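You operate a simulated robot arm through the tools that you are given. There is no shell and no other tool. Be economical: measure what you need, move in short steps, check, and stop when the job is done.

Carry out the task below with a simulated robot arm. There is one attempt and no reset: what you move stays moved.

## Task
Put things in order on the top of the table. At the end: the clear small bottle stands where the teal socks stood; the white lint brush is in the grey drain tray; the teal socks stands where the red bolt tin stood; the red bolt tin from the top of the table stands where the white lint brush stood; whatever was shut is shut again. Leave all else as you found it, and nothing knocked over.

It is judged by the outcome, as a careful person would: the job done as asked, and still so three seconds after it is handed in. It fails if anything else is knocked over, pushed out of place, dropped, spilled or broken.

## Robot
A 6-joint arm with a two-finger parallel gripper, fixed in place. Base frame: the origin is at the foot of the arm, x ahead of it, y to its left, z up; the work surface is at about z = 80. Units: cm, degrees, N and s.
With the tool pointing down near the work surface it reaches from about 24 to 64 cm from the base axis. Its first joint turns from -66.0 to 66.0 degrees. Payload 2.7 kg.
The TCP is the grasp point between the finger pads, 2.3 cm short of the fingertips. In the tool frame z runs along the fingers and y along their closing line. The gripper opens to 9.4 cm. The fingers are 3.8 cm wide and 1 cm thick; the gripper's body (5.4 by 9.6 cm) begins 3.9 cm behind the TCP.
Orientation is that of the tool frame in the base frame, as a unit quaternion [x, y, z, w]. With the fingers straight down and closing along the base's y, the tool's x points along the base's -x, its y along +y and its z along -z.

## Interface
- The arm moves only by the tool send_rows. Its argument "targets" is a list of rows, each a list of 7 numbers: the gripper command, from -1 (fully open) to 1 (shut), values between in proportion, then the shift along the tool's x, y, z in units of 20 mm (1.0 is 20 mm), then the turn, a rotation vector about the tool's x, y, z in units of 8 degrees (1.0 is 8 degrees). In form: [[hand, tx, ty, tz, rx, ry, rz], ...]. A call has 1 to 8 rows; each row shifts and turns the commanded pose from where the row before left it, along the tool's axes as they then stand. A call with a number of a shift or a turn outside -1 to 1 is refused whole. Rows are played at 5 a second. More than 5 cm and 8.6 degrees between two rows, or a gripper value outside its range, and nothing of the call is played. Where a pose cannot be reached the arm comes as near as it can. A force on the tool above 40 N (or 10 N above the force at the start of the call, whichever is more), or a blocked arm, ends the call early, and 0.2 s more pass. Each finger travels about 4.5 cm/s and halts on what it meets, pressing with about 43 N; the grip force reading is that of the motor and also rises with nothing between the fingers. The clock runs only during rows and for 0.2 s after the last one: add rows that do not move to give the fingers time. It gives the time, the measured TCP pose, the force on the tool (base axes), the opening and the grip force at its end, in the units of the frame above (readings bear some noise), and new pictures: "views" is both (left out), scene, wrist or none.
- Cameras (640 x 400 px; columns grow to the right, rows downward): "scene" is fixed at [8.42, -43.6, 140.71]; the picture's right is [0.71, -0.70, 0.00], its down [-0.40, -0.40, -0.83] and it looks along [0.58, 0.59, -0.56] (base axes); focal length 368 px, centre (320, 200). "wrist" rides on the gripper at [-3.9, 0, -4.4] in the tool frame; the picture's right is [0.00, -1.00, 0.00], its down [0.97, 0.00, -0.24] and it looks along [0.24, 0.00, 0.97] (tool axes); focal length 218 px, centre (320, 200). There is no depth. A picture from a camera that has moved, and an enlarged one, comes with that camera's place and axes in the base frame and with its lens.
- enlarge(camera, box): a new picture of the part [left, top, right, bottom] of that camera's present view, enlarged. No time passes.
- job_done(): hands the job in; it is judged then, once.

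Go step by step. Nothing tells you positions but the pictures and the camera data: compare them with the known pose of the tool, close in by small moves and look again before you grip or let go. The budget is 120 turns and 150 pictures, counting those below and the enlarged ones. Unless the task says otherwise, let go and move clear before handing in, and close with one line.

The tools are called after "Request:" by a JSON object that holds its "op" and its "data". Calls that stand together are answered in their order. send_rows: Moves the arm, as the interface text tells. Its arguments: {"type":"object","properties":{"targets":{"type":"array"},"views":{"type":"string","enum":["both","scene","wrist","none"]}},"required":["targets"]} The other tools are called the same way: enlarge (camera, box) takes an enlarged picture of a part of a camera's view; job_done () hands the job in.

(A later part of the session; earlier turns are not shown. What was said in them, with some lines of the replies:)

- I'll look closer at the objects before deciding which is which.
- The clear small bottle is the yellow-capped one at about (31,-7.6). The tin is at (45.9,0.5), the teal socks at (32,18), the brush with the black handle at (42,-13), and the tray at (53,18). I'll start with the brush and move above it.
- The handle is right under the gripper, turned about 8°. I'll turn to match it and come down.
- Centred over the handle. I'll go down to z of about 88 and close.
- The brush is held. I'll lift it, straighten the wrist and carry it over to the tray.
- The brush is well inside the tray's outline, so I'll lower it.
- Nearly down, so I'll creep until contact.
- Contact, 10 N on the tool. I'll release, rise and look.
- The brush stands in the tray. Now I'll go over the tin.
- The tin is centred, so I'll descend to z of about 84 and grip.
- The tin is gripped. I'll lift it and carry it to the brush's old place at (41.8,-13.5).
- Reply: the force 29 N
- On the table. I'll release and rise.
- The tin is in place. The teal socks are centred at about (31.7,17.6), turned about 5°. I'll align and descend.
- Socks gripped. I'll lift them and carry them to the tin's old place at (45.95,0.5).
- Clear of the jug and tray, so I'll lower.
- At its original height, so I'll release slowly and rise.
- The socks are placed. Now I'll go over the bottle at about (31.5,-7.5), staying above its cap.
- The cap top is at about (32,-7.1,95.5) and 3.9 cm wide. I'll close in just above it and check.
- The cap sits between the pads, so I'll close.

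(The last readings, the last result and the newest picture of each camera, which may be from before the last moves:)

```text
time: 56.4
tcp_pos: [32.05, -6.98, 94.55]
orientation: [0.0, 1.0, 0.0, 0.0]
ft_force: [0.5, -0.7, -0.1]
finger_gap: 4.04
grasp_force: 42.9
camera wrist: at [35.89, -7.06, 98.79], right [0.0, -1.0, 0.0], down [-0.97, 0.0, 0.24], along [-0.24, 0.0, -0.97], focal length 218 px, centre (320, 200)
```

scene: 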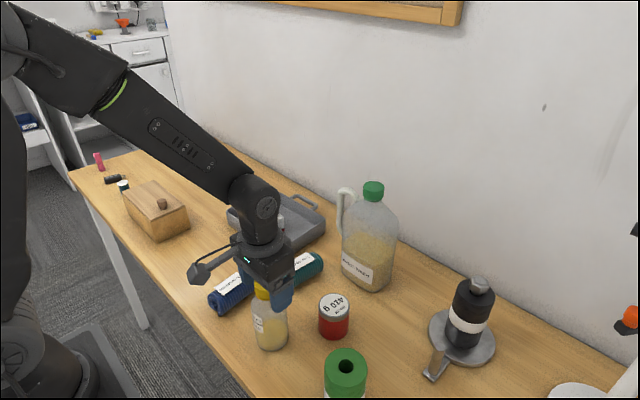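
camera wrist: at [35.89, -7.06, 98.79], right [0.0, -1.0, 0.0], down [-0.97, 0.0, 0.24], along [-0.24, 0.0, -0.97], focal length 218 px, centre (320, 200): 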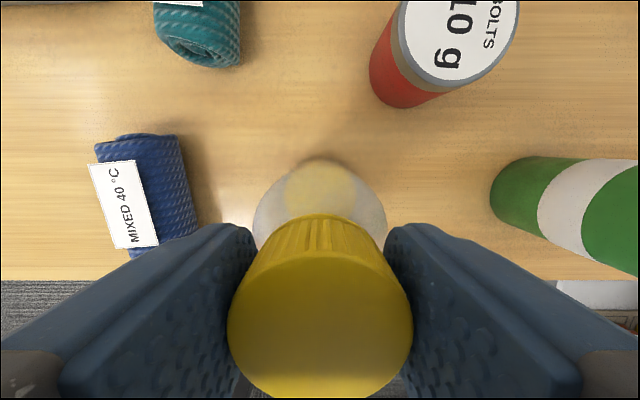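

Gripped at 4.04 cm. I'll lift gently and check that the bottle comes along.

Request:
{"op": "send_rows", "data": {"targets": [[1, 0, 0, -0.2, 0, 0, 0], [1, 0, 0, -0.4, 0, 0, 0], [1, 0, 0, -0.6, 0, 0, 0], [1, 0, 0, -0.8, 0, 0, 0], [1, 0, 0, -0.8, 0, 0, 0], [1, 0, 0, -0.8, 0, 0, 0], [1, 0, 0, -0.6, 0, 0, 0], [1, 0, 0, -0.3, 0, 0, 0]], "views": "both"}}

```text
time: 58.2
tcp_pos: [31.98, -6.85, 103.51]
orientation: [0.001, 1.0, 0.0, 0.0]
ft_force: [-0.6, -0.7, -0.4]
finger_gap: 4.03
grasp_force: 42.4
camera wrist: at [35.82, -7.05, 107.81], right [0.0, -1.0, 0.0], down [-0.97, 0.0, 0.24], along [-0.24, 0.0, -0.97], focal length 218 px, centre (320, 200)
```

scene: 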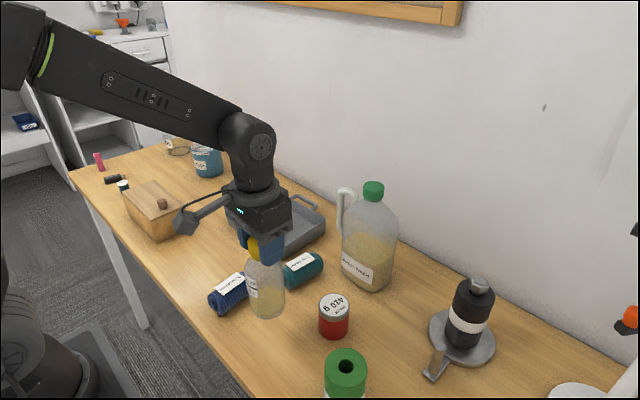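
wrist: 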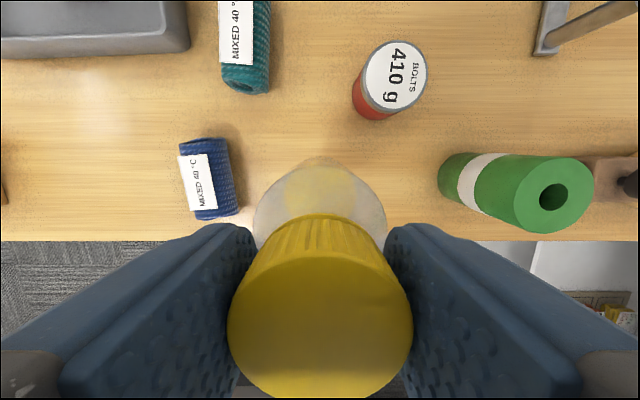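

The bottle is up and hanging straight. I'll carry it to the socks' old place at (31.6,17.7).

Request:
{"op": "send_rows", "data": {"targets": [[1, 0, 0.4, 0, 0, 0, 0], [1, 0, 0.8, 0, 0, 0, 0], [1, 0, 0.9, 0, 0, 0, 0], [1, 0, 0.9, 0, 0, 0, 0], [1, 0, 0.9, 0, 0, 0, 0], [1, 0, 0.9, 0, 0, 0, 0], [1, 0, 0.9, 0, 0, 0, 0], [1, 0, 0.9, 0, 0, 0, 0]], "views": "none"}}

Request:
{"op": "send_rows", "data": {"targets": [[1, 0.1, 0.9, 0, 0, 0, 0], [1, 0.1, 0.9, 0, 0, 0, 0], [1, 0, 0.9, 0, 0, 0, 0], [1, 0, 0.9, 0, 0, 0, 0], [1, 0, 0.9, 0, 0, 0, 0], [1, 0, 0.8, 0, 0, 0, 0], [1, 0, 0.4, 0, 0, 0, 0], [1, 0, 0, 0, 0, 0, 0]], "views": "none"}}

Request:
{"op": "send_rows", "data": {"targets": [[1, 0, 0, 0.5, 0, 0, 0], [1, 0, 0, 0.9, 0, 0, 0], [1, 0, 0, 0.9, 0, 0, 0], [1, 0, 0, 0.9, 0, 0, 0], [1, 0, 0, 0.5, 0, 0, 0], [1, 0, 0, 0, 0, 0, 0]], "views": "both"}}

```text
time: 60.0
tcp_pos: [31.85, 6.13, 103.42]
orientation: [0.0, 1.0, -0.001, 0.0]
ft_force: [-1.1, -0.5, -0.9]
finger_gap: 4.02
grasp_force: 43.2
```

```text
time: 61.8
tcp_pos: [31.51, 17.72, 103.47]
orientation: [0.0, 1.0, 0.0, 0.001]
ft_force: [0.6, 0.0, -0.5]
finger_gap: 4.04
grasp_force: 42.9
```

```text
time: 63.2
tcp_pos: [31.49, 17.68, 96.21]
orientation: [0.0, 1.0, 0.0, 0.001]
ft_force: [-0.3, 0.5, -1.5]
finger_gap: 4.07
grasp_force: 42.6
camera wrist: at [35.4, 17.64, 100.44], right [0.0, -1.0, 0.0], down [-0.97, 0.0, 0.24], along [-0.24, 0.0, -0.97], focal length 218 px, centre (320, 200)
```

scene: 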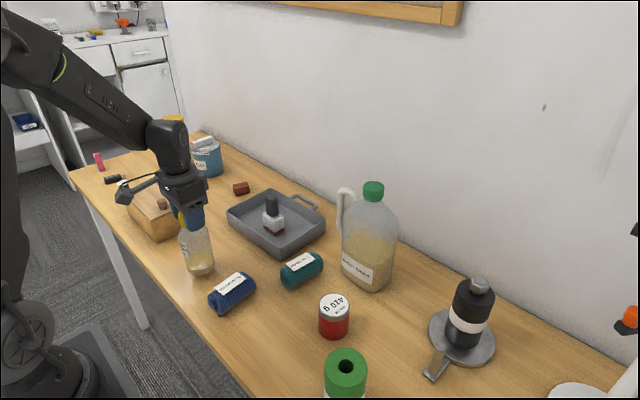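
wrist: 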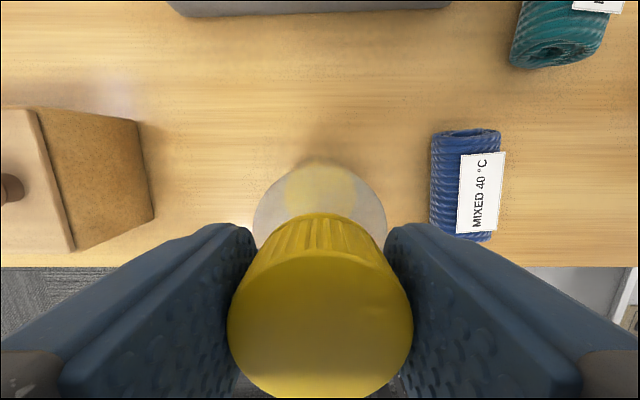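

Request:
{"op": "send_rows", "data": {"targets": [[1, 0, 0, 0.3, 0, 0, 0], [1, 0, 0, 0.25, 0, 0, 0], [1, 0, 0, 0.1, 0, 0, 0], [1, 0, 0, 0.1, 0, 0, 0], [1, 0, 0, 0.05, 0, 0, 0], [1, 0, 0, 0, 0, 0, 0]], "views": "none"}}

Request:
{"op": "send_rows", "data": {"targets": [[1, 0, 0, 0.04, 0, 0, 0], [1, 0, 0, 0.02, 0, 0, 0], [1, 0, 0, 0, 0, 0, 0]], "views": "none"}}

```text
time: 64.6
tcp_pos: [31.58, 17.52, 94.46]
orientation: [-0.001, 1.0, 0.0, 0.0]
ft_force: [-0.8, -1.1, 2.2]
finger_gap: 4.04
grasp_force: 42.7
```

```text
time: 65.4
tcp_pos: [31.73, 17.67, 94.44]
orientation: [0.0, 1.0, 0.0, 0.001]
ft_force: [-0.8, -0.8, 7.0]
finger_gap: 4.03
grasp_force: 42.8
```

Contact. I'll release, rise straight up and look.

Request:
{"op": "send_rows", "data": {"targets": [[-0.4, 0, 0, 0, 0, 0, 0], [-0.4, 0, 0, 0, 0, 0, 0], [-0.4, 0, 0, 0, 0, 0, 0], [-0.4, 0, 0, -0.5, 0, 0, 0], [-0.4, 0, 0, -1, 0, 0, 0], [-0.4, 0, 0, -1, 0, 0, 0], [-0.4, 0, 0, -1, 0, 0, 0], [-0.4, 0, 0, -1, 0, 0, 0]], "views": "none"}}

Request:
{"op": "send_rows", "data": {"targets": [[-0.4, 0, 0, -1, 0, 0, 0], [-0.4, 0, 0, -1, 0, 0, 0], [-0.4, -1, 0, -1, 0, 0, 0], [-0.4, -1, 0, -0.5, 0, 0, 0], [-0.4, -1, 0, 0, 0, 0, 0], [-0.4, -1, 0, 0, 0, 0, 0], [-0.4, 0, 0, 0, 0, 0, 0]], "views": "both"}}

Request:
{"op": "enlarge", "data": {"camera": "scene", "box": [150, 160, 410, 360]}}

```text
time: 67.2
tcp_pos: [31.69, 17.57, 103.52]
orientation: [0.001, 1.0, 0.0, 0.0]
ft_force: [0.0, 0.1, 0.1]
finger_gap: 6.57
grasp_force: 0.0
```

```text
time: 68.8
tcp_pos: [39.64, 17.67, 110.21]
orientation: [0.0, 1.0, 0.0, 0.001]
ft_force: [0.1, 0.5, -0.1]
finger_gap: 6.61
grasp_force: 0.1
camera wrist: at [43.5, 17.54, 114.59], right [0.0, -1.0, 0.0], down [-0.97, 0.0, 0.24], along [-0.24, 0.0, -0.97], focal length 218 px, centre (320, 200)
```

scene: 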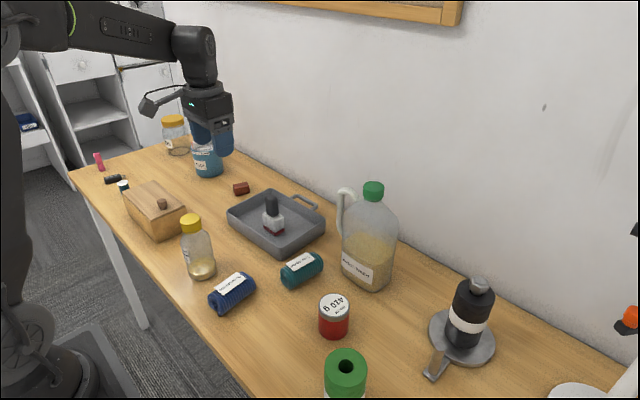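
wrist: 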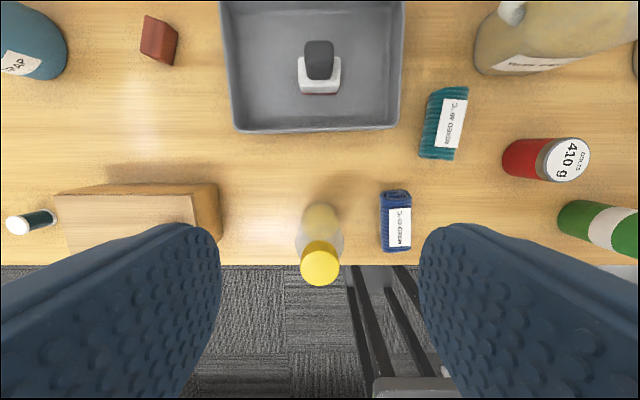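

```text
2.00 times, centred on (280, 260) of scene
camera zoom: at [8.42, -43.6, 140.71], right [0.71, -0.7, 0.0], down [-0.4, -0.4, -0.83], along [0.58, 0.59, -0.56], focal length 735 px, centre (400, 80)
```

zoom: 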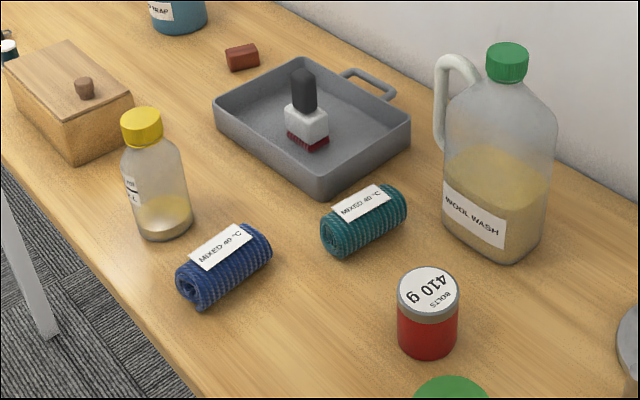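

The pictures show all four things in place and upright, and nothing else has moved. The gripper is clear, so I'm handing in.

Request:
{"op": "job_done", "data": {}}

```text
The job is handed in.
```

The brush is in the tray, and the tin, teal socks and bottle stand in their new places. Nothing had to be opened, and nothing was knocked over.
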